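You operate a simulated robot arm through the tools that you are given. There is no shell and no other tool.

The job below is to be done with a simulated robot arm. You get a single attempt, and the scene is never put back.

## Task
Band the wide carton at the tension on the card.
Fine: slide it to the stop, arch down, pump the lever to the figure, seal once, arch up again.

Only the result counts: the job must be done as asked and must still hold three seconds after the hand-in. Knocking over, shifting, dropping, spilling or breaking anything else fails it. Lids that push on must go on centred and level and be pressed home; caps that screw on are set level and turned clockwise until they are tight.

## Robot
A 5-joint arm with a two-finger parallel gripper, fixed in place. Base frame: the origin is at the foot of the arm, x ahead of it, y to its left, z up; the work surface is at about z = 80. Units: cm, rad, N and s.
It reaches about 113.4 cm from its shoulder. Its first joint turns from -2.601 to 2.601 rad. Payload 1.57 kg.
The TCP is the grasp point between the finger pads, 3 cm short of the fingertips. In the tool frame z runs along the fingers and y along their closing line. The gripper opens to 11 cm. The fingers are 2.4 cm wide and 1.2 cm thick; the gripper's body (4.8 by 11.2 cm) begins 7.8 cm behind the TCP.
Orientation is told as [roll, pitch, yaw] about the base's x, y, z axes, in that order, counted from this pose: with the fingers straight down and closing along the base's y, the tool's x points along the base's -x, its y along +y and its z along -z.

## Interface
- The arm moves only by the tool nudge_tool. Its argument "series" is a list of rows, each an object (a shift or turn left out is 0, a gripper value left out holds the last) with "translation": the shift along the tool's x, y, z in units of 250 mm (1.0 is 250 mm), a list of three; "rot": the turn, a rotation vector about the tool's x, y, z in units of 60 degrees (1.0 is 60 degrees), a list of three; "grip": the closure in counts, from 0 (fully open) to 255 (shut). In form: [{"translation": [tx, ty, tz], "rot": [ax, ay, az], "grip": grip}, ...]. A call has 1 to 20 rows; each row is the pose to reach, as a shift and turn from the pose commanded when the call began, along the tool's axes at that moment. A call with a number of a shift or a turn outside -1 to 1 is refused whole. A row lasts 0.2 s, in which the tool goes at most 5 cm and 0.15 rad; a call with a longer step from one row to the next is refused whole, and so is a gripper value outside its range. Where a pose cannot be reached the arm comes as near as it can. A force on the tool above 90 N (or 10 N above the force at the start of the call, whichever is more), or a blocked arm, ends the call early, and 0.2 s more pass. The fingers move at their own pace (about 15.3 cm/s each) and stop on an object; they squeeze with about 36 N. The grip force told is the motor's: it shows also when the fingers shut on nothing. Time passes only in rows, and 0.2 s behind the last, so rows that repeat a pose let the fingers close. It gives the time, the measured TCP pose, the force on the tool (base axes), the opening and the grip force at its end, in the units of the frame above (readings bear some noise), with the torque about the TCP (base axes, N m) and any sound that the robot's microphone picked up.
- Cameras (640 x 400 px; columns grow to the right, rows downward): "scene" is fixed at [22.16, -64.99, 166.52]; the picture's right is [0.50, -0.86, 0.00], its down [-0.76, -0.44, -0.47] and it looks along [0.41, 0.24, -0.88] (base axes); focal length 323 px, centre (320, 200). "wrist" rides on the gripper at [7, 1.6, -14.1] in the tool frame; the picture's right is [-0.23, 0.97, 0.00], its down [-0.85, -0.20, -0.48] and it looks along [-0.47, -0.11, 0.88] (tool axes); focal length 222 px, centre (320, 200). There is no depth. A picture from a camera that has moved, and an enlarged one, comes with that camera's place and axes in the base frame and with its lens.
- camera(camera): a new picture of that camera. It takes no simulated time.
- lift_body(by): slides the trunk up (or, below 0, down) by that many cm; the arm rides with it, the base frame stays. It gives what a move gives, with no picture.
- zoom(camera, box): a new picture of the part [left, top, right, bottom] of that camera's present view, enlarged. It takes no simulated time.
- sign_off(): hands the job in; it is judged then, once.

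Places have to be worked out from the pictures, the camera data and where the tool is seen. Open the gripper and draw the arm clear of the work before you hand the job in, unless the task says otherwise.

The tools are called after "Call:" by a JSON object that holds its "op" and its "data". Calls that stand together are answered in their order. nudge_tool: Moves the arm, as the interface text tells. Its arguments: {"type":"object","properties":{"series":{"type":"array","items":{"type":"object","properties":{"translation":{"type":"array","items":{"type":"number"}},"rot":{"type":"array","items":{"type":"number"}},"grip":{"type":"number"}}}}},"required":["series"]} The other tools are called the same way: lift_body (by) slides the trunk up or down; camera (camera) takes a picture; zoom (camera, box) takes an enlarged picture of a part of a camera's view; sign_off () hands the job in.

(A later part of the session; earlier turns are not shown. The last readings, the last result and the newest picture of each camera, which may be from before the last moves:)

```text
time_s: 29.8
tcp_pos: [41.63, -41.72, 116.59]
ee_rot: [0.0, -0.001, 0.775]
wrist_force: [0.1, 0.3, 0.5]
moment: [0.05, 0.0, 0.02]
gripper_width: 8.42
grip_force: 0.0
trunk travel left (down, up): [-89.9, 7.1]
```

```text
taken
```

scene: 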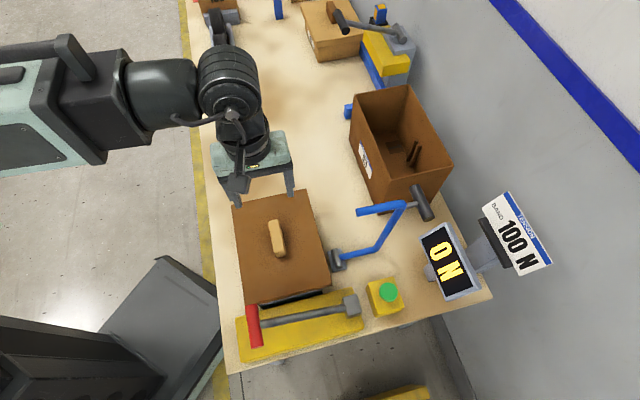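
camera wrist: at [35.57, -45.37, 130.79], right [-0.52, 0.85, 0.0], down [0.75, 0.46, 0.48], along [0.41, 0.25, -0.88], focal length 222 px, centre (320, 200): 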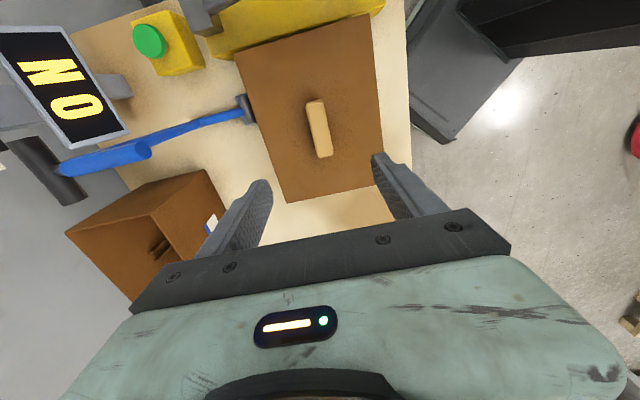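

The carton stands at the stop. Now I measure the arch handle, arch plane and display from this view.

Call:
{"op": "zoom", "data": {"camera": "wrist", "box": [0, 20, 280, 220]}}

Call:
{"op": "zoom", "data": {"camera": "wrist", "box": [200, 0, 400, 125]}}

Call:
{"op": "zoom", "data": {"camera": "scene", "box": [320, 170, 480, 290]}}

```text
2.00 times, centred on (140, 120) of wrist
camera zoom: at [35.57, -45.37, 130.79], right [-0.52, 0.85, 0.0], down [0.75, 0.46, 0.48], along [0.41, 0.25, -0.88], focal length 444 px, centre (680, 360)
```

zoom: 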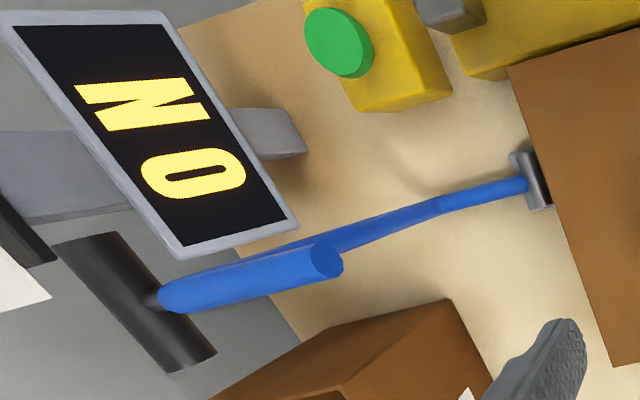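

```text
3.20 times, centred on (300, 62) of wrist
camera zoom: at [35.57, -45.37, 130.79], right [-0.52, 0.85, 0.0], down [0.75, 0.46, 0.48], along [0.41, 0.25, -0.88], focal length 711 px, centre (384, 640)
```

zoom: 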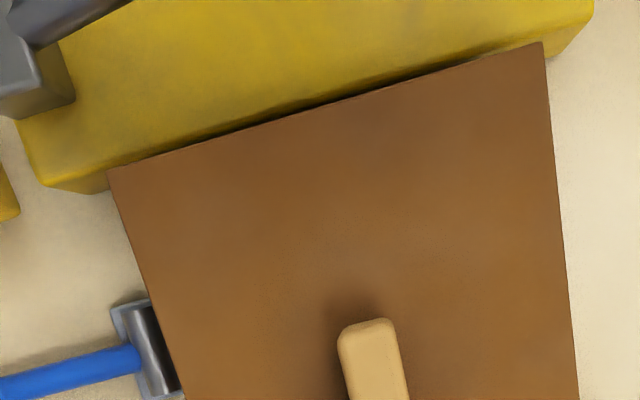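

```text
3.33 times, centred on (400, 230) of scene
camera zoom: at [22.16, -64.99, 166.52], right [0.5, -0.86, 0.0], down [-0.76, -0.44, -0.47], along [0.41, 0.24, -0.88], focal length 1076 px, centre (53, 100)
```

zoom: 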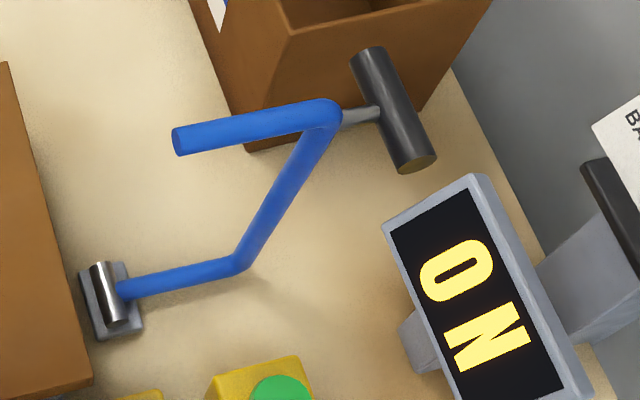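

The handle triangulates to about (59.9,-67.4,106.7) with the arch in a plane ~4.5 cm behind station zero; the knob end and lid edge look close to the arch's path, so I want a more accurate look from above the arch.

Call:
{"op": "lift_body", "data": {"by": 7}}

Call:
{"op": "nudge_tool", "data": {"series": [{"translation": [0, -0.19, 0], "grip": 60}, {"translation": [0, -0.38, 0]}, {"translation": [0, -0.57, 0]}, {"translation": [0, -0.7, 0]}]}}

Call:
{"op": "camera", "data": {"camera": "wrist"}}

```text
time_s: 30.9
tcp_pos: [41.71, -41.56, 123.54]
ee_rot: [0.0, -0.001, 0.774]
wrist_force: [-0.3, 0.3, -0.1]
moment: [-0.02, 0.0, -0.02]
gripper_width: 8.44
grip_force: 0.0
trunk travel left (down, up): [-96.9, 0.1]
```

```text
time_s: 31.9
tcp_pos: [53.96, -54.07, 123.59]
ee_rot: [0.0, -0.001, 0.776]
wrist_force: [-0.3, 0.6, 0.7]
moment: [0.02, 0.02, 0.0]
gripper_width: 8.42
grip_force: 0.0
trunk travel left (down, up): [-96.9, 0.1]
```

```text
taken
camera wrist: at [47.87, -57.92, 137.77], right [-0.52, 0.85, 0.0], down [0.75, 0.46, 0.48], along [0.41, 0.25, -0.88], focal length 222 px, centre (320, 200)
```

wrist: 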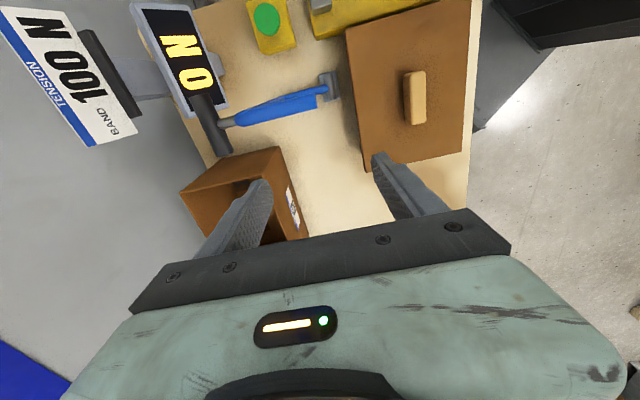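

The camera is now almost directly above the hinge. I zoom in on hinge, lid edge and knob.

Call:
{"op": "zoom", "data": {"camera": "wrist", "box": [200, 20, 440, 170]}}

Call:
{"op": "zoom", "data": {"camera": "wrist", "box": [180, 50, 360, 162]}}

Call:
{"op": "zoom", "data": {"camera": "wrist", "box": [300, 0, 480, 112]}}

```text
2.67 times, centred on (320, 95) of wrist
camera zoom: at [47.87, -57.92, 137.77], right [-0.52, 0.85, 0.0], down [0.75, 0.46, 0.48], along [0.41, 0.25, -0.88], focal length 592 px, centre (320, 480)
```

zoom: 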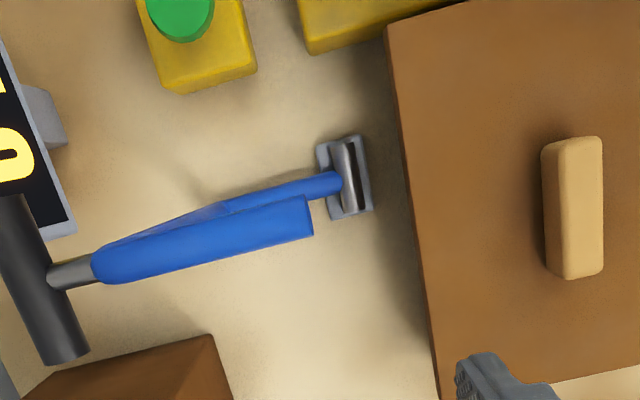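

```text
3.56 times, centred on (270, 106) of wrist
camera zoom: at [47.87, -57.92, 137.77], right [-0.52, 0.85, 0.0], down [0.75, 0.46, 0.48], along [0.41, 0.25, -0.88], focal length 790 px, centre (498, 534)
```

zoom: 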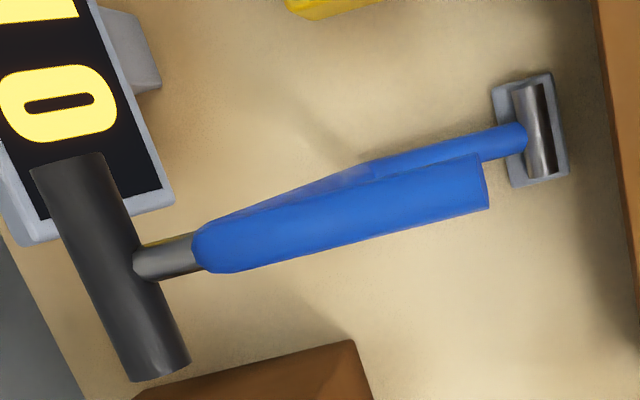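

```text
3.56 times, centred on (390, 56) of wrist
camera zoom: at [47.87, -57.92, 137.77], right [-0.52, 0.85, 0.0], down [0.75, 0.46, 0.48], along [0.41, 0.25, -0.88], focal length 790 px, centre (71, 712)
```

zoom: 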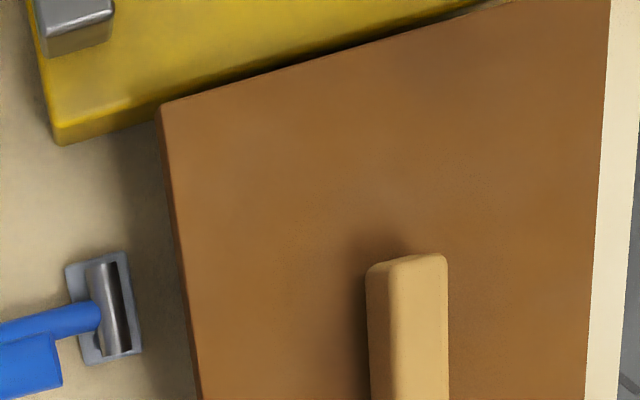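

I need to know exactly how the lid, body and stop relate now. Zooming hard on the stop's right end and other details from the fixed camera.

Call:
{"op": "zoom", "data": {"camera": "scene", "box": [312, 266, 344, 286]}}

Call:
{"op": "zoom", "data": {"camera": "scene", "box": [240, 280, 280, 305]}}

Call:
{"op": "zoom", "data": {"camera": "scene", "box": [215, 170, 345, 310]}}

```text
16.00 times, centred on (328, 276) of scene
camera zoom: at [22.16, -64.99, 166.52], right [0.5, -0.86, 0.0], down [-0.76, -0.44, -0.47], along [0.41, 0.24, -0.88], focal length 5164 px, centre (192, -1016)
```

zoom: 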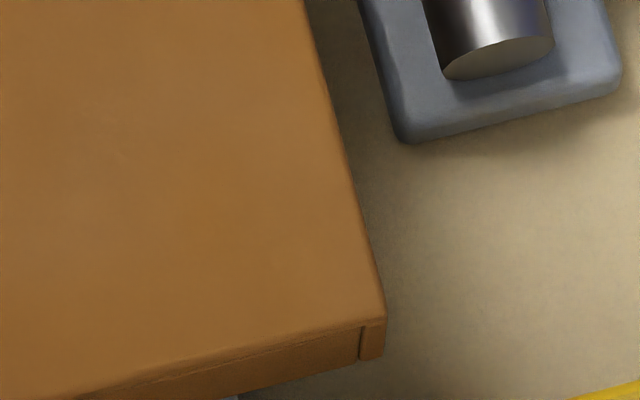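

```text
16.00 times, centred on (260, 292) of scene
camera zoom: at [22.16, -64.99, 166.52], right [0.5, -0.86, 0.0], down [-0.76, -0.44, -0.47], along [0.41, 0.24, -0.88], focal length 5164 px, centre (1280, -1280)
```

zoom: 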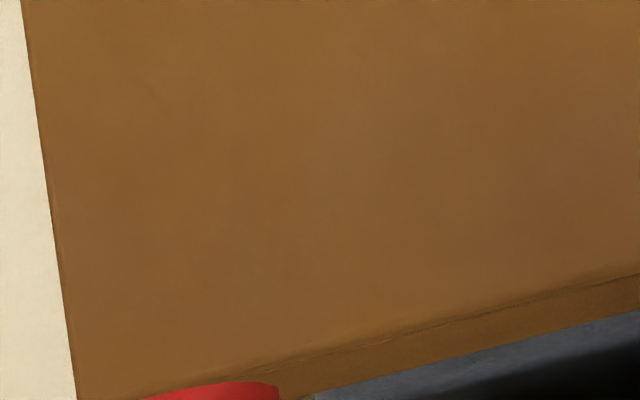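

```text
2.86 times, centred on (280, 240) of scene
camera zoom: at [22.16, -64.99, 166.52], right [0.5, -0.86, 0.0], down [-0.76, -0.44, -0.47], along [0.41, 0.24, -0.88], focal length 922 px, centre (434, 86)
```

zoom: 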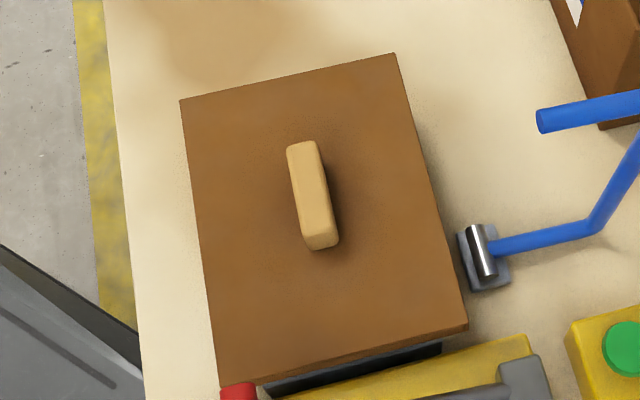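

Measured clearances: when swinging down, the arch's free leg would pass within a millimetre or two of the lid's left edge, while there's ~3 cm spare on the hinge side. I'll re-grip the knob and shift the carton ~0.7 cm to the right along the stop for clearance.

Call:
{"op": "nudge_tool", "data": {"series": [{"translation": [0, 0.19, 0], "grip": 60}, {"translation": [0, 0.38, 0]}, {"translation": [0, 0.57, 0]}, {"translation": [0, 0.7, 0]}]}}

Call:
{"op": "lift_body", "data": {"by": -27.4}}

Call:
{"op": "camera", "data": {"camera": "wrist"}}

```text
time_s: 32.9
tcp_pos: [41.51, -41.6, 123.47]
ee_rot: [0.0, 0.001, 0.775]
wrist_force: [-0.8, -0.1, 0.4]
moment: [0.01, -0.01, 0.0]
gripper_width: 8.45
grip_force: 0.1
trunk travel left (down, up): [-96.9, 0.1]
```

```text
time_s: 35.7
tcp_pos: [41.66, -41.6, 96.11]
ee_rot: [0.001, -0.001, 0.772]
wrist_force: [0.5, 0.4, -0.3]
moment: [-0.02, 0.02, 0.03]
gripper_width: 8.42
grip_force: 0.1
trunk travel left (down, up): [-69.5, 27.5]
```

```text
taken
camera wrist: at [35.48, -45.34, 110.4], right [-0.52, 0.85, 0.0], down [0.75, 0.46, 0.48], along [0.41, 0.25, -0.88], focal length 222 px, centre (320, 200)
```

wrist: 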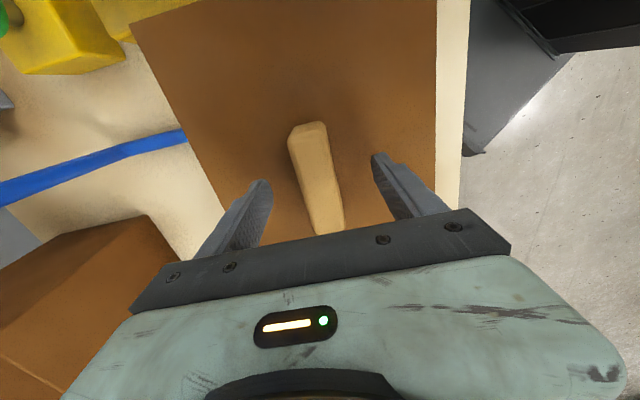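

Fingers straddle the knob again; I close and slide 0.7 cm to the right (tool −y).

Call:
{"op": "nudge_tool", "data": {"series": [{"grip": 150}, {"grip": 200}, {"grip": 255}, {"grip": 255}, {"translation": [0, -0.01, 0], "grip": 255}, {"translation": [0, -0.02, 0]}, {"translation": [0, -0.03, 0]}, {"translation": [0, -0.03, 0]}]}}

Call:
{"op": "zoom", "data": {"camera": "scene", "box": [220, 220, 380, 340]}}

```text
time_s: 37.5
tcp_pos: [42.1, -42.12, 96.21]
ee_rot: [0.001, 0.0, 0.776]
wrist_force: [1.5, 2.3, -0.3]
moment: [0.17, -0.09, 0.15]
gripper_width: 2.74
grip_force: 35.6
trunk travel left (down, up): [-69.5, 27.5]
```

```text
3.33 times, centred on (300, 280) of scene
camera zoom: at [22.16, -64.99, 166.52], right [0.5, -0.86, 0.0], down [-0.76, -0.44, -0.47], along [0.41, 0.24, -0.88], focal length 1076 px, centre (387, -67)
```

zoom: 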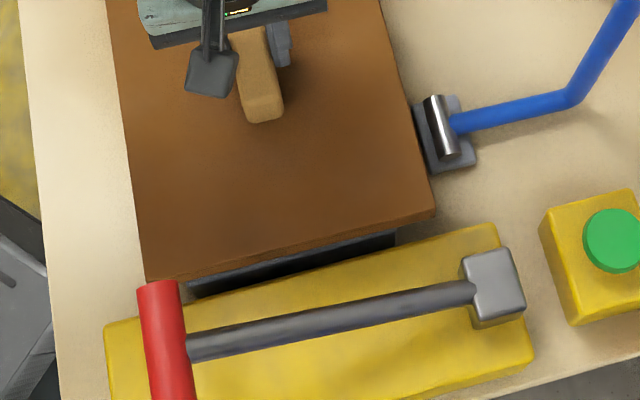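

Shifted 0.77 cm with light contact still on the stop. Release and raise.

Call:
{"op": "nudge_tool", "data": {"series": [{"grip": 200}, {"grip": 120}, {"grip": 60}, {"grip": 60}]}}

Call:
{"op": "lift_body", "data": {"by": 27.4}}

Call:
{"op": "zoom", "data": {"camera": "wrist", "box": [160, 0, 480, 200]}}

```text
time_s: 38.5
tcp_pos: [41.96, -42.06, 96.12]
ee_rot: [0.001, 0.001, 0.774]
wrist_force: [-0.3, -0.3, -0.4]
moment: [-0.02, -0.02, -0.01]
gripper_width: 8.41
grip_force: 0.1
trunk travel left (down, up): [-69.5, 27.5]
```

```text
time_s: 41.3
tcp_pos: [42.12, -42.11, 123.51]
ee_rot: [0.0, 0.001, 0.775]
wrist_force: [-1.0, 0.0, 0.4]
moment: [0.04, -0.02, -0.01]
gripper_width: 8.44
grip_force: 0.1
trunk travel left (down, up): [-96.9, 0.1]
```

```text
2.00 times, centred on (320, 100) of wrist
camera zoom: at [35.98, -45.9, 137.79], right [-0.52, 0.85, 0.0], down [0.75, 0.46, 0.48], along [0.41, 0.25, -0.88], focal length 444 px, centre (320, 400)
```

zoom: 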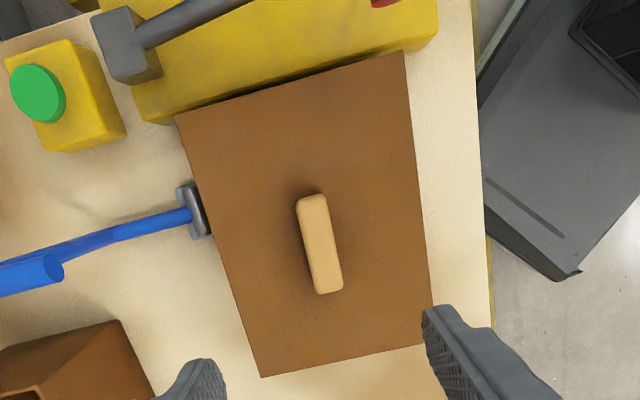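

Carton is placed and lifted clear. Now I set the finger opening to ~4.6 cm and travel above the arch handle, 2.6 cm off its centre toward +e1 so the fingers miss the stub.

Call:
{"op": "nudge_tool", "data": {"series": [{"translation": [0.02, -0.18, 0], "grip": 148}, {"translation": [0.04, -0.36, 0]}, {"translation": [0.06, -0.54, 0]}, {"translation": [0.07, -0.7, 0]}]}}

Call:
{"op": "nudge_tool", "data": {"series": [{"translation": [0.01, -0.18, 0], "grip": 148}, {"translation": [0.02, -0.36, 0]}, {"translation": [0.023, -0.533, 0]}]}}

Call:
{"op": "camera", "data": {"camera": "wrist"}}

Call:
{"op": "camera", "data": {"camera": "scene"}}

```text
time_s: 42.3
tcp_pos: [53.04, -56.01, 123.58]
ee_rot: [0.001, 0.001, 0.775]
wrist_force: [0.5, -0.8, 1.0]
moment: [-0.01, 0.0, -0.01]
gripper_width: 4.62
grip_force: 0.1
trunk travel left (down, up): [-96.9, 0.1]
```

```text
time_s: 43.1
tcp_pos: [62.08, -66.04, 123.52]
ee_rot: [0.0, 0.0, 0.774]
wrist_force: [-0.1, -0.3, -0.4]
moment: [0.02, 0.02, -0.01]
gripper_width: 4.63
grip_force: 0.1
trunk travel left (down, up): [-96.9, 0.1]
```

```text
taken
camera wrist: at [56.0, -69.72, 137.74], right [-0.52, 0.85, 0.0], down [0.75, 0.46, 0.48], along [0.41, 0.25, -0.88], focal length 222 px, centre (320, 200)
```

wrist: 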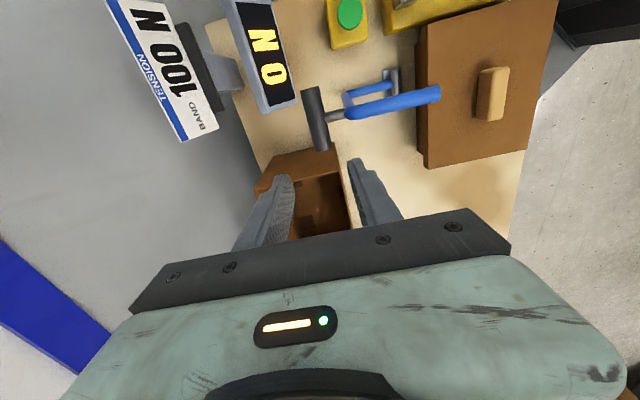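

```text
taken
```

scene: 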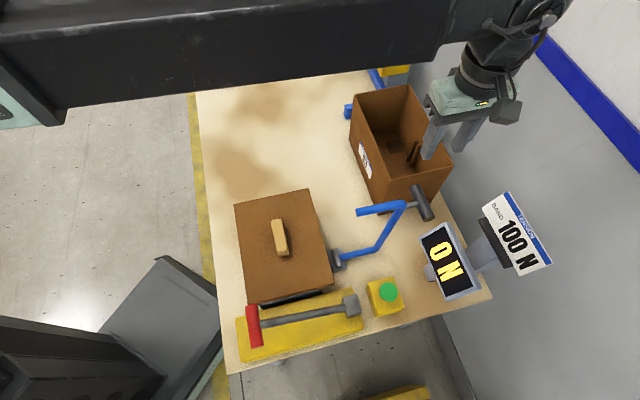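

I zoom on the handle from here to refine its position before lowering.

Call:
{"op": "zoom", "data": {"camera": "wrist", "box": [280, 60, 440, 160]}}

```text
4.00 times, centred on (360, 110) of wrist
camera zoom: at [56.0, -69.72, 137.74], right [-0.52, 0.85, 0.0], down [0.75, 0.46, 0.48], along [0.41, 0.25, -0.88], focal length 888 px, centre (160, 560)
```

zoom: 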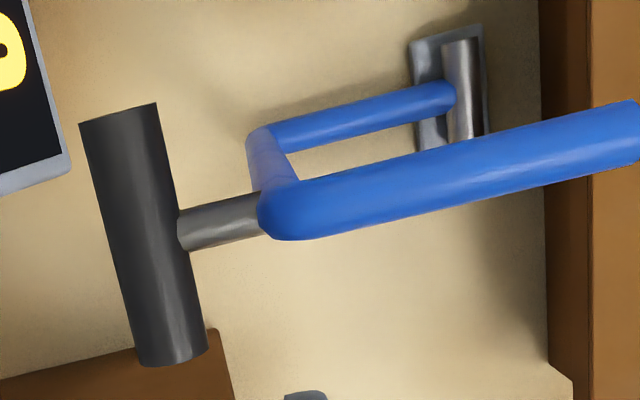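

The handle centre is (60.4,-67.55); fingers at w 90.6 straddle it well. I shift 0.3 cm more off the stub and lower in two stages.

Call:
{"op": "nudge_tool", "data": {"series": [{"translation": [-0.012, 0, 0], "grip": 148}, {"translation": [-0.012, 0, 0]}]}}

Call:
{"op": "lift_body", "data": {"by": -11.5}}

Call:
{"op": "camera", "data": {"camera": "wrist"}}

Call:
{"op": "zoom", "data": {"camera": "scene", "box": [360, 120, 520, 240]}}

```text
time_s: 43.7
tcp_pos: [62.08, -65.71, 123.63]
ee_rot: [0.0, 0.0, 0.774]
wrist_force: [0.5, 0.8, 0.7]
moment: [-0.01, -0.02, -0.03]
gripper_width: 4.63
grip_force: 0.0
trunk travel left (down, up): [-96.9, 0.1]
```

```text
time_s: 45.1
tcp_pos: [62.09, -65.5, 112.18]
ee_rot: [0.0, -0.001, 0.774]
wrist_force: [0.0, 0.4, 0.5]
moment: [-0.01, 0.03, 0.0]
gripper_width: 4.64
grip_force: 0.1
trunk travel left (down, up): [-85.4, 11.6]
```

```text
taken
camera wrist: at [56.09, -69.38, 126.3], right [-0.52, 0.85, 0.0], down [0.75, 0.46, 0.48], along [0.41, 0.25, -0.88], focal length 222 px, centre (320, 200)
```

wrist: 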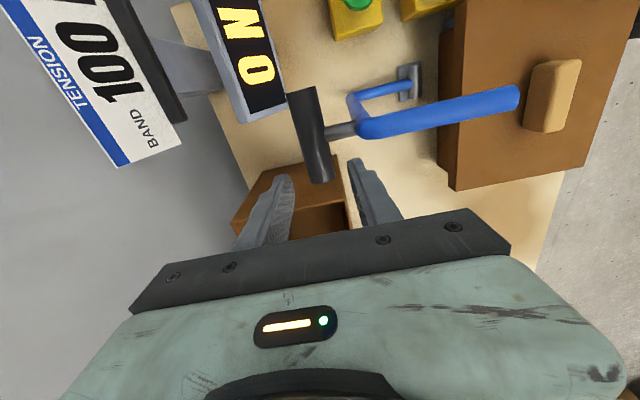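

```text
3.33 times, centred on (440, 180) of scene
camera zoom: at [22.16, -64.99, 166.52], right [0.5, -0.86, 0.0], down [-0.76, -0.44, -0.47], along [0.41, 0.24, -0.88], focal length 1076 px, centre (-80, 267)
```

zoom: 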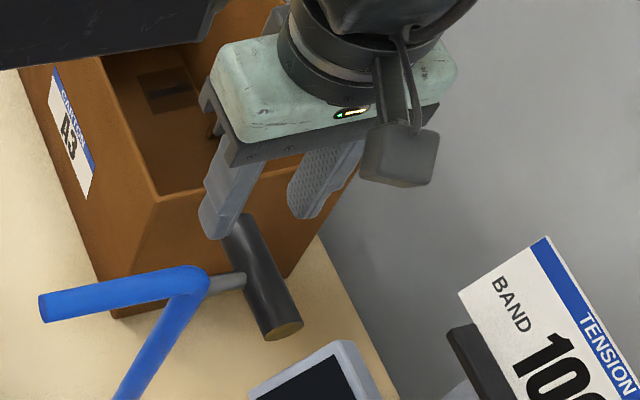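

Fingers line up on both sides of the handle and clear of the stub. Lower 6 cm more so the fingers cage the handle.

Call:
{"op": "lift_body", "data": {"by": -3}}

Call:
{"op": "zoom", "data": {"camera": "scene", "box": [360, 120, 520, 240]}}

Call:
{"op": "zoom", "data": {"camera": "wrist", "box": [220, 60, 460, 210]}}

```text
time_s: 45.9
tcp_pos: [62.08, -65.5, 109.05]
ee_rot: [0.0, 0.001, 0.775]
wrist_force: [-0.4, 0.5, -0.2]
moment: [0.03, 0.01, 0.0]
gripper_width: 4.63
grip_force: 0.0
trunk travel left (down, up): [-82.4, 14.6]
```

```text
3.33 times, centred on (440, 180) of scene
camera zoom: at [22.16, -64.99, 166.52], right [0.5, -0.86, 0.0], down [-0.76, -0.44, -0.47], along [0.41, 0.24, -0.88], focal length 1076 px, centre (-80, 267)
```

zoom: 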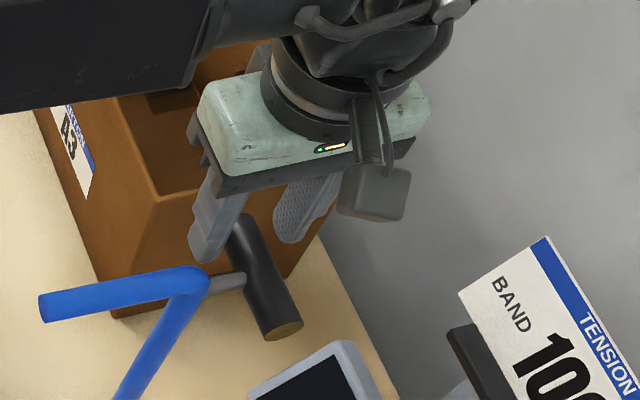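

```text
2.67 times, centred on (340, 135) of wrist
camera zoom: at [56.09, -69.38, 123.29], right [-0.52, 0.85, 0.0], down [0.75, 0.46, 0.48], along [0.41, 0.25, -0.88], focal length 592 px, centre (267, 373)
```

zoom: 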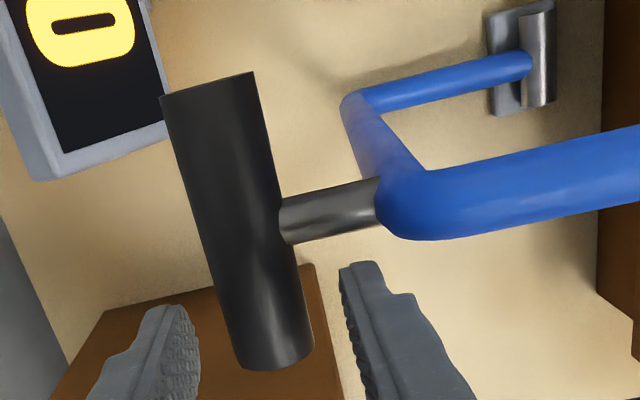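

Nicely straddled. Lower the last 3 cm.

Call:
{"op": "lift_body", "data": {"by": -3}}

Call:
{"op": "zoom", "data": {"camera": "scene", "box": [360, 120, 520, 240]}}

Call:
{"op": "zoom", "data": {"camera": "wrist", "box": [220, 60, 460, 210]}}

```text
time_s: 46.6
tcp_pos: [62.19, -65.58, 106.06]
ee_rot: [0.001, 0.0, 0.775]
wrist_force: [-0.4, 0.5, 0.3]
moment: [-0.01, 0.01, 0.03]
gripper_width: 4.63
grip_force: 0.0
trunk travel left (down, up): [-79.4, 17.6]
```

```text
3.33 times, centred on (440, 180) of scene
camera zoom: at [22.16, -64.99, 166.52], right [0.5, -0.86, 0.0], down [-0.76, -0.44, -0.47], along [0.41, 0.24, -0.88], focal length 1076 px, centre (-80, 267)
```

zoom: 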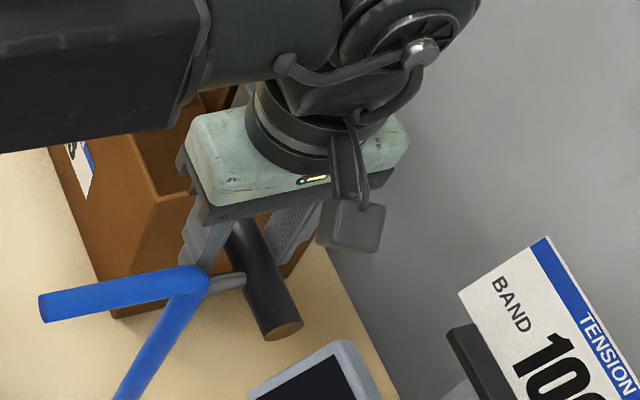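

```text
2.67 times, centred on (340, 135) of wrist
camera zoom: at [56.09, -69.38, 120.29], right [-0.52, 0.85, 0.0], down [0.75, 0.46, 0.48], along [0.41, 0.25, -0.88], focal length 592 px, centre (267, 373)
```

zoom: 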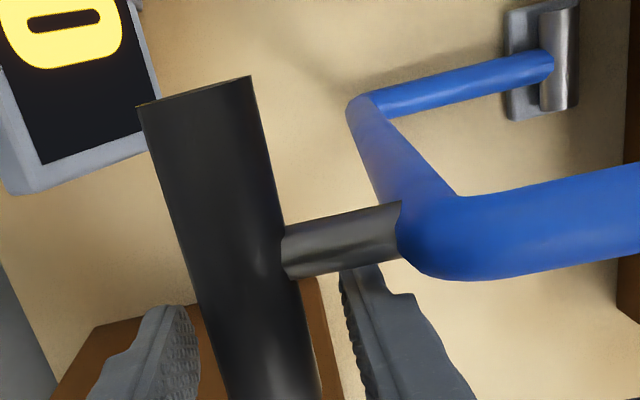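

The handle is caged. I now swing the arch: push toward the carton (tool +y) 6 cm, watching force.

Call:
{"op": "nudge_tool", "data": {"series": [{"translation": [0, 0.04, 0], "grip": 148}, {"translation": [0, 0.08, 0]}, {"translation": [0, 0.12, 0]}, {"translation": [0, 0.16, 0]}, {"translation": [0, 0.2, 0]}, {"translation": [0, 0.24, 0]}]}}

Call:
{"op": "zoom", "data": {"camera": "scene", "box": [320, 120, 480, 240]}}

Call:
{"op": "zoom", "data": {"camera": "wrist", "box": [220, 60, 460, 210]}}

```text
time_s: 48.0
tcp_pos: [57.96, -61.37, 106.12]
ee_rot: [0.001, 0.0, 0.775]
wrist_force: [3.2, -3.1, 1.2]
moment: [0.03, 0.06, 0.03]
gripper_width: 4.98
grip_force: 1.4
trunk travel left (down, up): [-79.4, 17.6]
```

```text
3.33 times, centred on (400, 180) of scene
camera zoom: at [22.16, -64.99, 166.52], right [0.5, -0.86, 0.0], down [-0.76, -0.44, -0.47], along [0.41, 0.24, -0.88], focal length 1076 px, centre (53, 267)
```

zoom: 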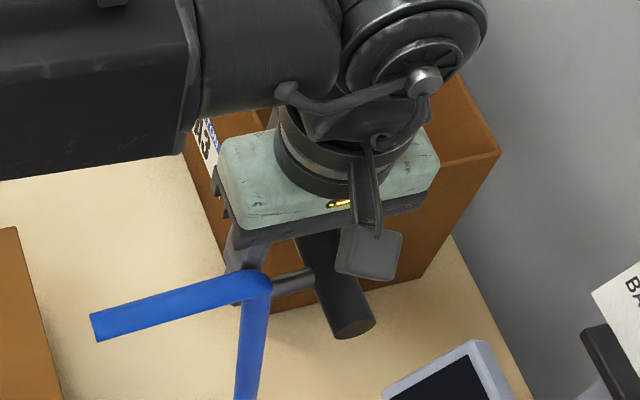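

```text
2.67 times, centred on (340, 135) of wrist
camera zoom: at [51.86, -65.11, 120.26], right [-0.52, 0.85, 0.0], down [0.75, 0.46, 0.48], along [0.41, 0.25, -0.88], focal length 592 px, centre (267, 373)
```

zoom: 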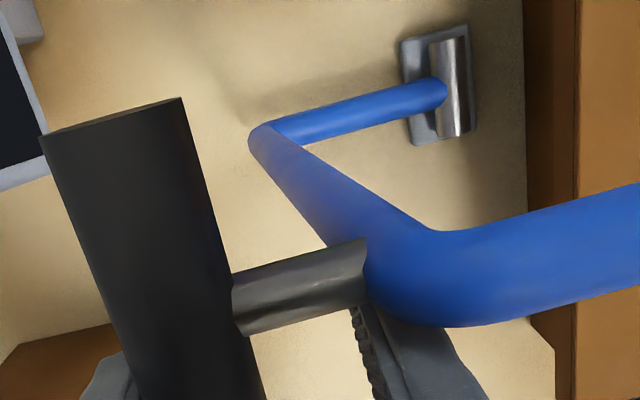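

The arch follows with ~4.5 N. Raise 3 cm to follow the handle's arc, then continue pushing.

Call:
{"op": "lift_body", "data": {"by": 3}}

Call:
{"op": "nudge_tool", "data": {"series": [{"translation": [0, 0.06, 0], "grip": 148}, {"translation": [0, 0.12, 0]}, {"translation": [0, 0.18, 0]}, {"translation": [0, 0.24, 0]}, {"translation": [0, 0.3, 0]}, {"translation": [0, 0.36, 0]}]}}

Call:
{"op": "zoom", "data": {"camera": "scene", "box": [280, 140, 440, 260]}}

Call:
{"op": "zoom", "data": {"camera": "wrist", "box": [220, 60, 460, 210]}}

```text
time_s: 48.8
tcp_pos: [58.03, -61.36, 109.01]
ee_rot: [0.0, 0.0, 0.775]
wrist_force: [-0.7, 0.6, -0.6]
moment: [-0.01, 0.0, -0.01]
gripper_width: 4.63
grip_force: 0.1
trunk travel left (down, up): [-82.4, 14.6]
```

```text
time_s: 50.2
tcp_pos: [51.65, -54.93, 109.06]
ee_rot: [0.0, 0.0, 0.774]
wrist_force: [1.9, -2.0, 2.2]
moment: [0.0, 0.03, 0.06]
gripper_width: 4.9
grip_force: 0.8
trunk travel left (down, up): [-82.4, 14.6]
```

```text
3.33 times, centred on (360, 200) of scene
camera zoom: at [22.16, -64.99, 166.52], right [0.5, -0.86, 0.0], down [-0.76, -0.44, -0.47], along [0.41, 0.24, -0.88], focal length 1076 px, centre (187, 200)
```

zoom: 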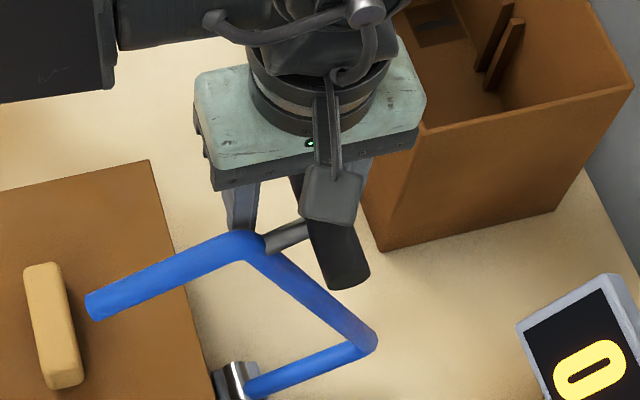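

```text
2.67 times, centred on (340, 135) of wrist
camera zoom: at [45.59, -58.67, 123.28], right [-0.52, 0.85, 0.0], down [0.75, 0.46, 0.48], along [0.41, 0.25, -0.88], focal length 592 px, centre (267, 373)
```

zoom: 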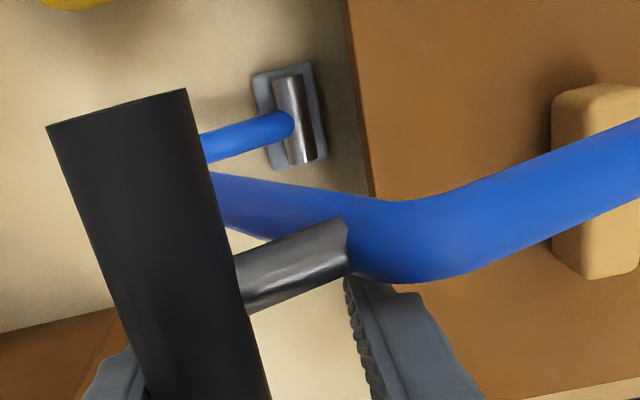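

Past mid-swing, all in control. Continue 8 cm further at this height.

Call:
{"op": "nudge_tool", "data": {"series": [{"translation": [0, 0.05, 0], "grip": 148}, {"translation": [0, 0.1, 0]}, {"translation": [0, 0.15, 0]}, {"translation": [0, 0.2, 0]}, {"translation": [0, 0.25, 0]}, {"translation": [0, 0.3, 0]}]}}

Call:
{"op": "camera", "data": {"camera": "scene"}}

Call:
{"op": "zoom", "data": {"camera": "wrist", "box": [220, 60, 460, 210]}}

```text
time_s: 51.6
tcp_pos: [46.39, -49.59, 109.03]
ee_rot: [0.0, 0.0, 0.776]
wrist_force: [1.0, -1.9, 0.6]
moment: [0.04, 0.0, -0.01]
gripper_width: 4.81
grip_force: 0.8
trunk travel left (down, up): [-82.4, 14.6]
```

```text
taken
```

scene: 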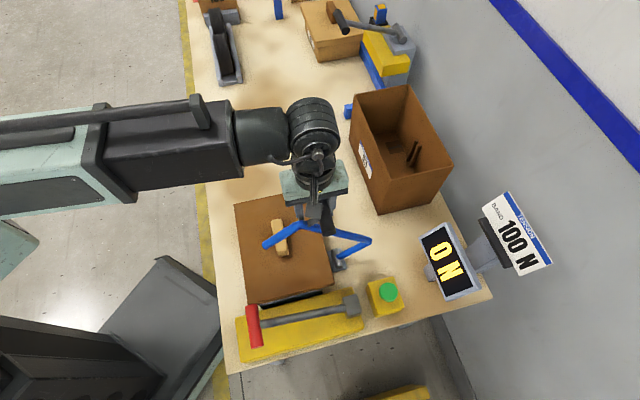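

```text
2.67 times, centred on (340, 135) of wrist
camera zoom: at [40.27, -53.35, 123.28], right [-0.52, 0.85, 0.0], down [0.75, 0.46, 0.48], along [0.41, 0.25, -0.88], focal length 592 px, centre (267, 373)
```

zoom: 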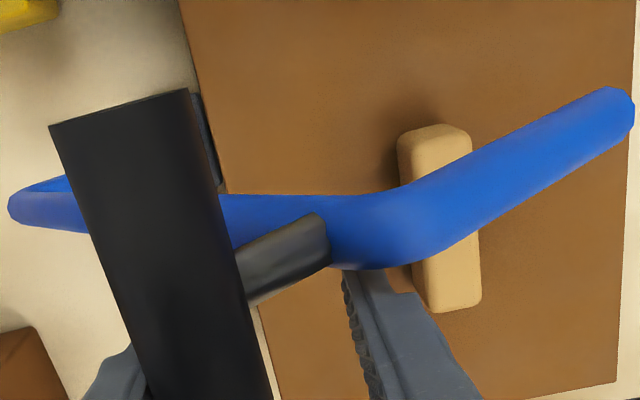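

Continue another 7 cm at this height.

Call:
{"op": "nudge_tool", "data": {"series": [{"translation": [0, 0.05, 0], "grip": 148}, {"translation": [0, 0.1, 0]}, {"translation": [0, 0.15, 0]}, {"translation": [0, 0.2, 0]}, {"translation": [0, 0.24, 0]}, {"translation": [0, 0.28, 0]}]}}

Call:
{"op": "zoom", "data": {"camera": "scene", "box": [220, 170, 380, 290]}}

Call:
{"op": "zoom", "data": {"camera": "wrist", "box": [200, 40, 480, 215]}}

```text
time_s: 53.0
tcp_pos: [41.57, -44.59, 109.09]
ee_rot: [0.001, 0.001, 0.775]
wrist_force: [1.5, -0.9, 0.9]
moment: [0.01, 0.0, 0.02]
gripper_width: 4.78
grip_force: 0.9
trunk travel left (down, up): [-82.4, 14.6]
```

```text
3.33 times, centred on (300, 230) of scene
camera zoom: at [22.16, -64.99, 166.52], right [0.5, -0.86, 0.0], down [-0.76, -0.44, -0.47], along [0.41, 0.24, -0.88], focal length 1076 px, centre (387, 100)
```

zoom: 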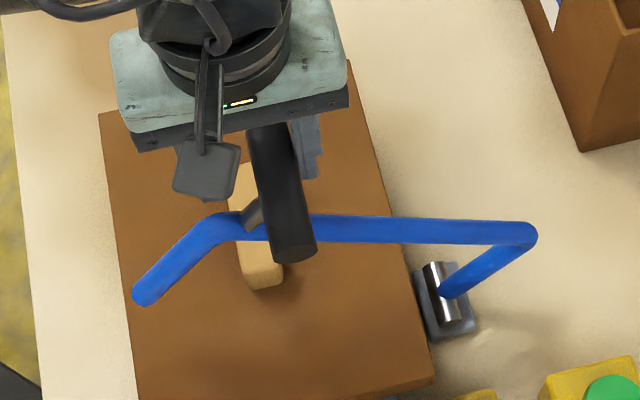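

```text
2.29 times, centred on (340, 128) of wrist
camera zoom: at [35.39, -48.3, 123.3], right [-0.52, 0.85, 0.0], down [0.75, 0.46, 0.48], along [0.41, 0.25, -0.88], focal length 508 px, centre (274, 366)
```

zoom: 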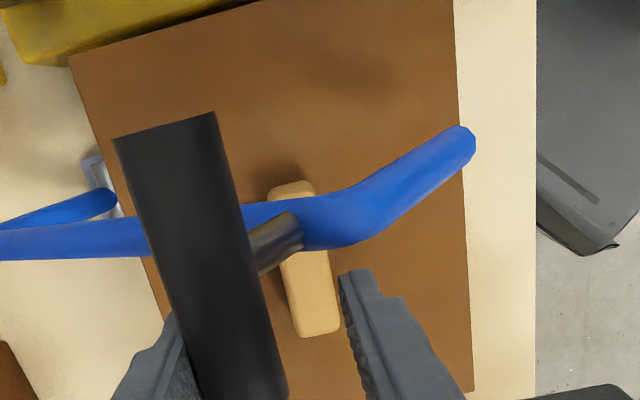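

The arch has some hinge friction and follows my finger. I lower 3.5 cm and push further left.

Call:
{"op": "lift_body", "data": {"by": -3.5}}

Call:
{"op": "nudge_tool", "data": {"series": [{"translation": [0, 0.05, 0], "grip": 148}, {"translation": [0, 0.1, 0]}, {"translation": [0, 0.15, 0]}, {"translation": [0, 0.2, 0]}, {"translation": [0, 0.25, 0]}, {"translation": [0, 0.3, 0]}]}}

Call:
{"op": "zoom", "data": {"camera": "scene", "box": [200, 180, 360, 300]}}

Call:
{"op": "zoom", "data": {"camera": "wrist", "box": [160, 40, 480, 240]}}

```text
time_s: 53.8
tcp_pos: [41.43, -44.61, 105.57]
ee_rot: [-0.001, 0.001, 0.776]
wrist_force: [-0.5, -0.4, -0.1]
moment: [0.02, -0.01, -0.01]
gripper_width: 4.62
grip_force: 0.0
trunk travel left (down, up): [-78.9, 18.1]
```

```text
time_s: 55.2
tcp_pos: [37.64, -40.98, 105.56]
ee_rot: [0.004, 0.0, 0.778]
wrist_force: [0.1, 0.2, -0.7]
moment: [-0.01, 0.02, 0.01]
gripper_width: 4.69
grip_force: 0.4
out of reach, approached as far as the arm can: row 5, 6
trunk travel left (down, up): [-78.9, 18.1]
```

```text
3.33 times, centred on (280, 240) of scene
camera zoom: at [22.16, -64.99, 166.52], right [0.5, -0.86, 0.0], down [-0.76, -0.44, -0.47], along [0.41, 0.24, -0.88], focal length 1076 px, centre (453, 67)
```

zoom: 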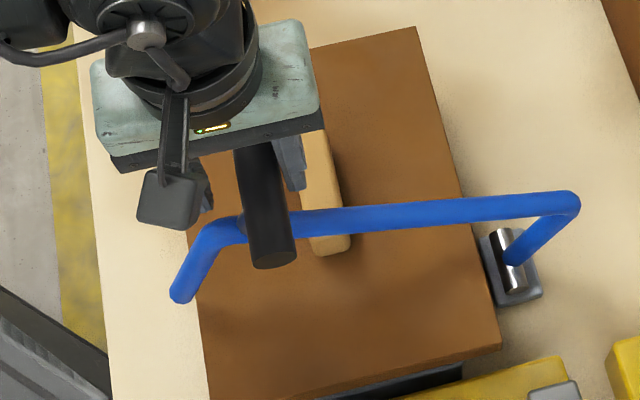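

```text
2.00 times, centred on (320, 140) of wrist
camera zoom: at [31.54, -44.73, 119.8], right [-0.52, 0.85, 0.0], down [0.75, 0.46, 0.48], along [0.41, 0.25, -0.88], focal length 444 px, centre (320, 320)
```

zoom: 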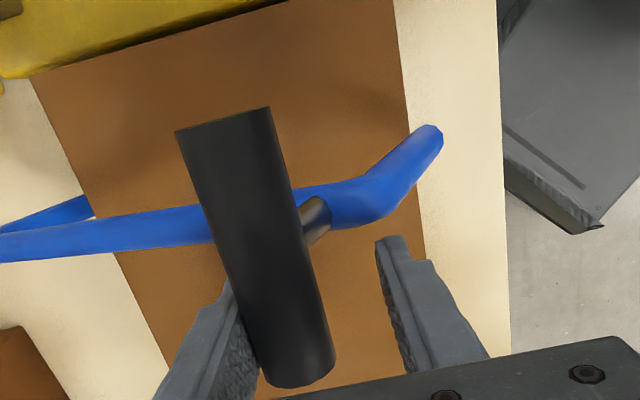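

The straight-down tool is at its minimum radius (~55.6 cm). Since the radial plane here nearly matches e2, I can tilt the tool about the handle's own axis (fingertips toward the base) to reach further in; I tilt ~18° while keeping the TCP.

Call:
{"op": "nudge_tool", "data": {"series": [{"rot": [-0.1, -0.003, 0], "grip": 148}, {"rot": [-0.2, -0.006, 0]}, {"rot": [-0.3, -0.0096, 0]}, {"rot": [-0.3, -0.0096, 0]}]}}

Call:
{"op": "camera", "data": {"camera": "scene"}}

Call:
{"op": "camera", "data": {"camera": "wrist"}}

```text
time_s: 56.2
tcp_pos: [37.76, -41.0, 106.8]
ee_rot: [0.315, -0.012, 0.775]
wrist_force: [0.2, 0.3, 0.7]
moment: [0.03, 0.02, -0.01]
gripper_width: 4.61
grip_force: 0.0
out of reach, approached as far as the arm can: row 2, 3, 4
trunk travel left (down, up): [-78.9, 18.1]
```

```text
taken
```

scene: 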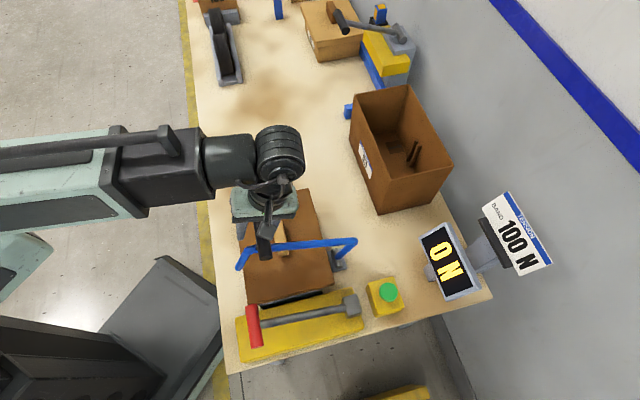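

```text
taken
camera wrist: at [34.55, -48.0, 120.7], right [-0.49, 0.82, 0.3], down [0.84, 0.35, 0.4], along [0.22, 0.45, -0.86], focal length 222 px, centre (320, 200)
```

wrist: 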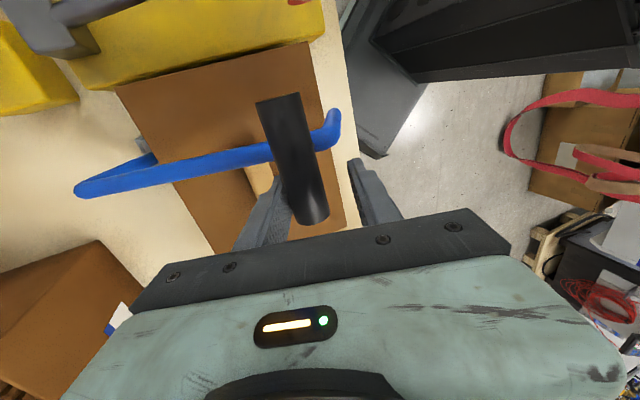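

Tilt achieved (0.315 rad, pitch joint ≈25 cm above the TCP). Now lower 4 cm and push horizontally 5 cm further toward the left.

Call:
{"op": "lift_body", "data": {"by": -4}}

Call:
{"op": "nudge_tool", "data": {"series": [{"translation": [0, 0.038, 0.0124], "grip": 148}, {"translation": [0, 0.076, 0.0248]}, {"translation": [0, 0.114, 0.0372]}, {"translation": [0, 0.152, 0.0496]}, {"translation": [0, 0.19, 0.062]}]}}

Call:
{"op": "zoom", "data": {"camera": "scene", "box": [200, 180, 360, 300]}}

Call:
{"op": "camera", "data": {"camera": "wrist"}}

```text
time_s: 57.0
tcp_pos: [37.62, -40.98, 102.69]
ee_rot: [0.314, -0.01, 0.771]
wrist_force: [0.0, 0.1, 0.2]
moment: [-0.04, 0.0, 0.0]
gripper_width: 4.6
grip_force: 0.0
trunk travel left (down, up): [-74.9, 22.1]
```

```text
time_s: 58.2
tcp_pos: [34.32, -37.42, 102.53]
ee_rot: [0.314, -0.011, 0.777]
wrist_force: [7.4, -7.0, -10.1]
moment: [0.34, 0.15, 0.12]
gripper_width: 5.81
grip_force: 6.0
trunk travel left (down, up): [-74.9, 22.1]
```

```text
3.33 times, centred on (280, 240) of scene
camera zoom: at [22.16, -64.99, 166.52], right [0.5, -0.86, 0.0], down [-0.76, -0.44, -0.47], along [0.41, 0.24, -0.88], focal length 1076 px, centre (453, 67)
```

zoom: 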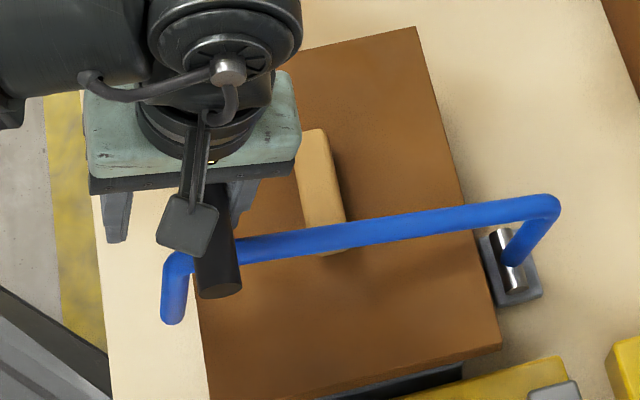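

```text
taken
camera wrist: at [31.19, -44.53, 116.6], right [-0.49, 0.82, 0.3], down [0.84, 0.35, 0.4], along [0.22, 0.45, -0.86], focal length 222 px, centre (320, 200)
```

wrist: 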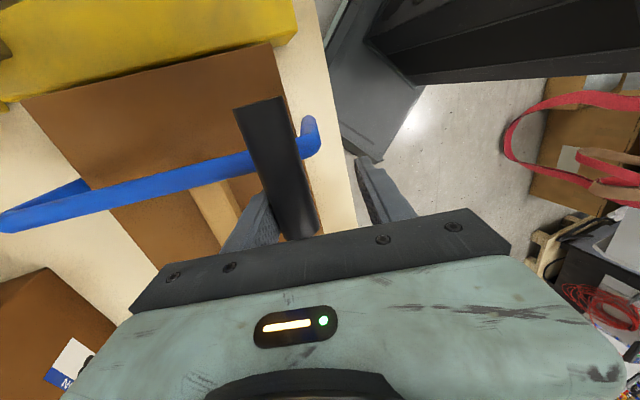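

The tilted finger pushes at a poor angle (≈14 N, fingers forced open), so caging is unsuitable for the last ~17° where motion is mostly downward. I'll release, back out, and instead press the crossbar down from above with closed fingers. First open wider and ease back.

Call:
{"op": "nudge_tool", "data": {"series": [{"translation": [0, -0.02, -0.0065], "grip": 100}, {"translation": [0, -0.045, -0.0147], "grip": 70}, {"translation": [0, -0.06, -0.0196], "grip": 70}]}}

Call:
{"op": "camera", "data": {"camera": "wrist"}}

Call:
{"op": "zoom", "data": {"camera": "scene", "box": [200, 180, 360, 300]}}

```text
time_s: 59.0
tcp_pos: [35.3, -38.52, 102.86]
ee_rot: [0.312, -0.009, 0.774]
wrist_force: [0.1, -0.1, 1.0]
moment: [0.06, -0.03, -0.02]
gripper_width: 7.99
grip_force: 0.0
trunk travel left (down, up): [-74.9, 22.1]
```

```text
taken
camera wrist: at [32.15, -45.51, 116.7], right [-0.49, 0.82, 0.3], down [0.84, 0.35, 0.4], along [0.22, 0.45, -0.86], focal length 222 px, centre (320, 200)
```

wrist: 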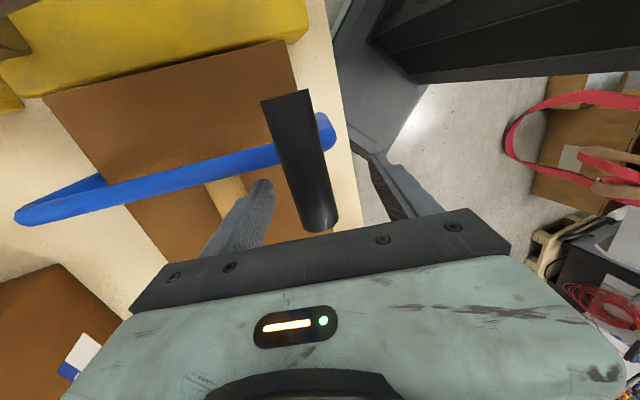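

```text
3.33 times, centred on (280, 240) of scene
camera zoom: at [22.16, -64.99, 166.52], right [0.5, -0.86, 0.0], down [-0.76, -0.44, -0.47], along [0.41, 0.24, -0.88], focal length 1076 px, centre (453, 67)
```

zoom: 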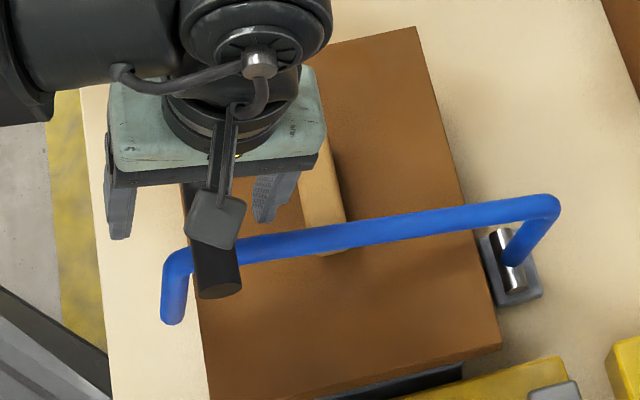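

I need to see whether the crossbar is approaching the knob. I back off +w and raise out of the handle to look.

Call:
{"op": "nudge_tool", "data": {"series": [{"translation": [0, -0.03, -0.0098], "grip": 70}, {"translation": [0, -0.06, -0.0196], "grip": 70}]}}

Call:
{"op": "lift_body", "data": {"by": 4}}

Call:
{"op": "nudge_tool", "data": {"series": [{"translation": [0, -0.025, -0.0082], "grip": 70}, {"translation": [0, -0.05, -0.0163], "grip": 70}]}}

Call:
{"op": "lift_body", "data": {"by": 7}}

Call:
{"op": "zoom", "data": {"camera": "scene", "box": [200, 180, 360, 300]}}

Call:
{"op": "camera", "data": {"camera": "wrist"}}

```text
time_s: 59.6
tcp_pos: [36.35, -39.54, 102.76]
ee_rot: [0.315, -0.011, 0.772]
wrist_force: [-0.8, -0.8, 1.0]
moment: [-0.01, 0.01, -0.04]
gripper_width: 7.99
grip_force: 0.0
trunk travel left (down, up): [-74.9, 22.1]
```

```text
time_s: 60.4
tcp_pos: [36.44, -39.68, 106.7]
ee_rot: [0.314, -0.012, 0.773]
wrist_force: [0.0, -0.6, -1.0]
moment: [0.0, 0.01, 0.0]
gripper_width: 7.98
grip_force: 0.1
trunk travel left (down, up): [-78.9, 18.1]
```

```text
time_s: 61.0
tcp_pos: [37.26, -40.51, 106.75]
ee_rot: [0.315, -0.012, 0.774]
wrist_force: [0.3, -1.1, 0.7]
moment: [-0.03, -0.04, -0.02]
gripper_width: 7.98
grip_force: 0.1
trunk travel left (down, up): [-78.9, 18.1]
```

```text
time_s: 62.1
tcp_pos: [37.32, -40.48, 113.75]
ee_rot: [0.314, -0.009, 0.774]
wrist_force: [0.2, -0.7, -0.1]
moment: [0.01, 0.0, 0.01]
gripper_width: 7.99
grip_force: 0.0
trunk travel left (down, up): [-85.9, 11.1]
```

```text
3.33 times, centred on (280, 240) of scene
camera zoom: at [22.16, -64.99, 166.52], right [0.5, -0.86, 0.0], down [-0.76, -0.44, -0.47], along [0.41, 0.24, -0.88], focal length 1076 px, centre (453, 67)
```

zoom: 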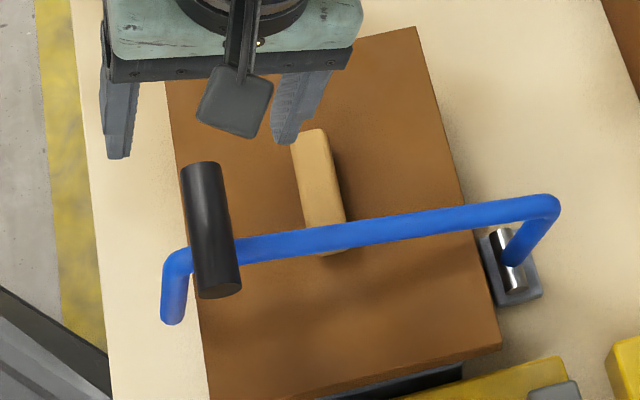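

```text
taken
camera wrist: at [34.21, -47.57, 127.7], right [-0.49, 0.82, 0.3], down [0.84, 0.35, 0.4], along [0.22, 0.45, -0.86], focal length 222 px, centre (320, 200)
```

wrist: 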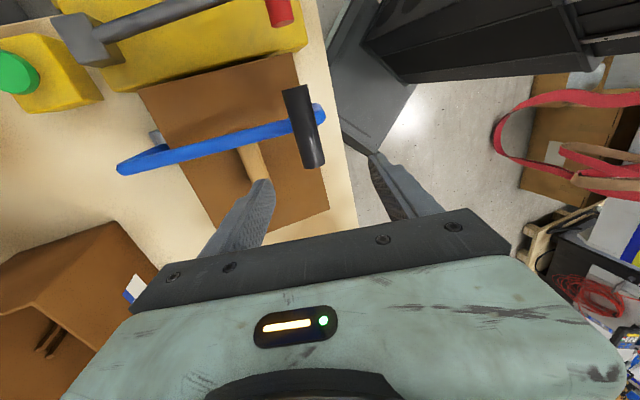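

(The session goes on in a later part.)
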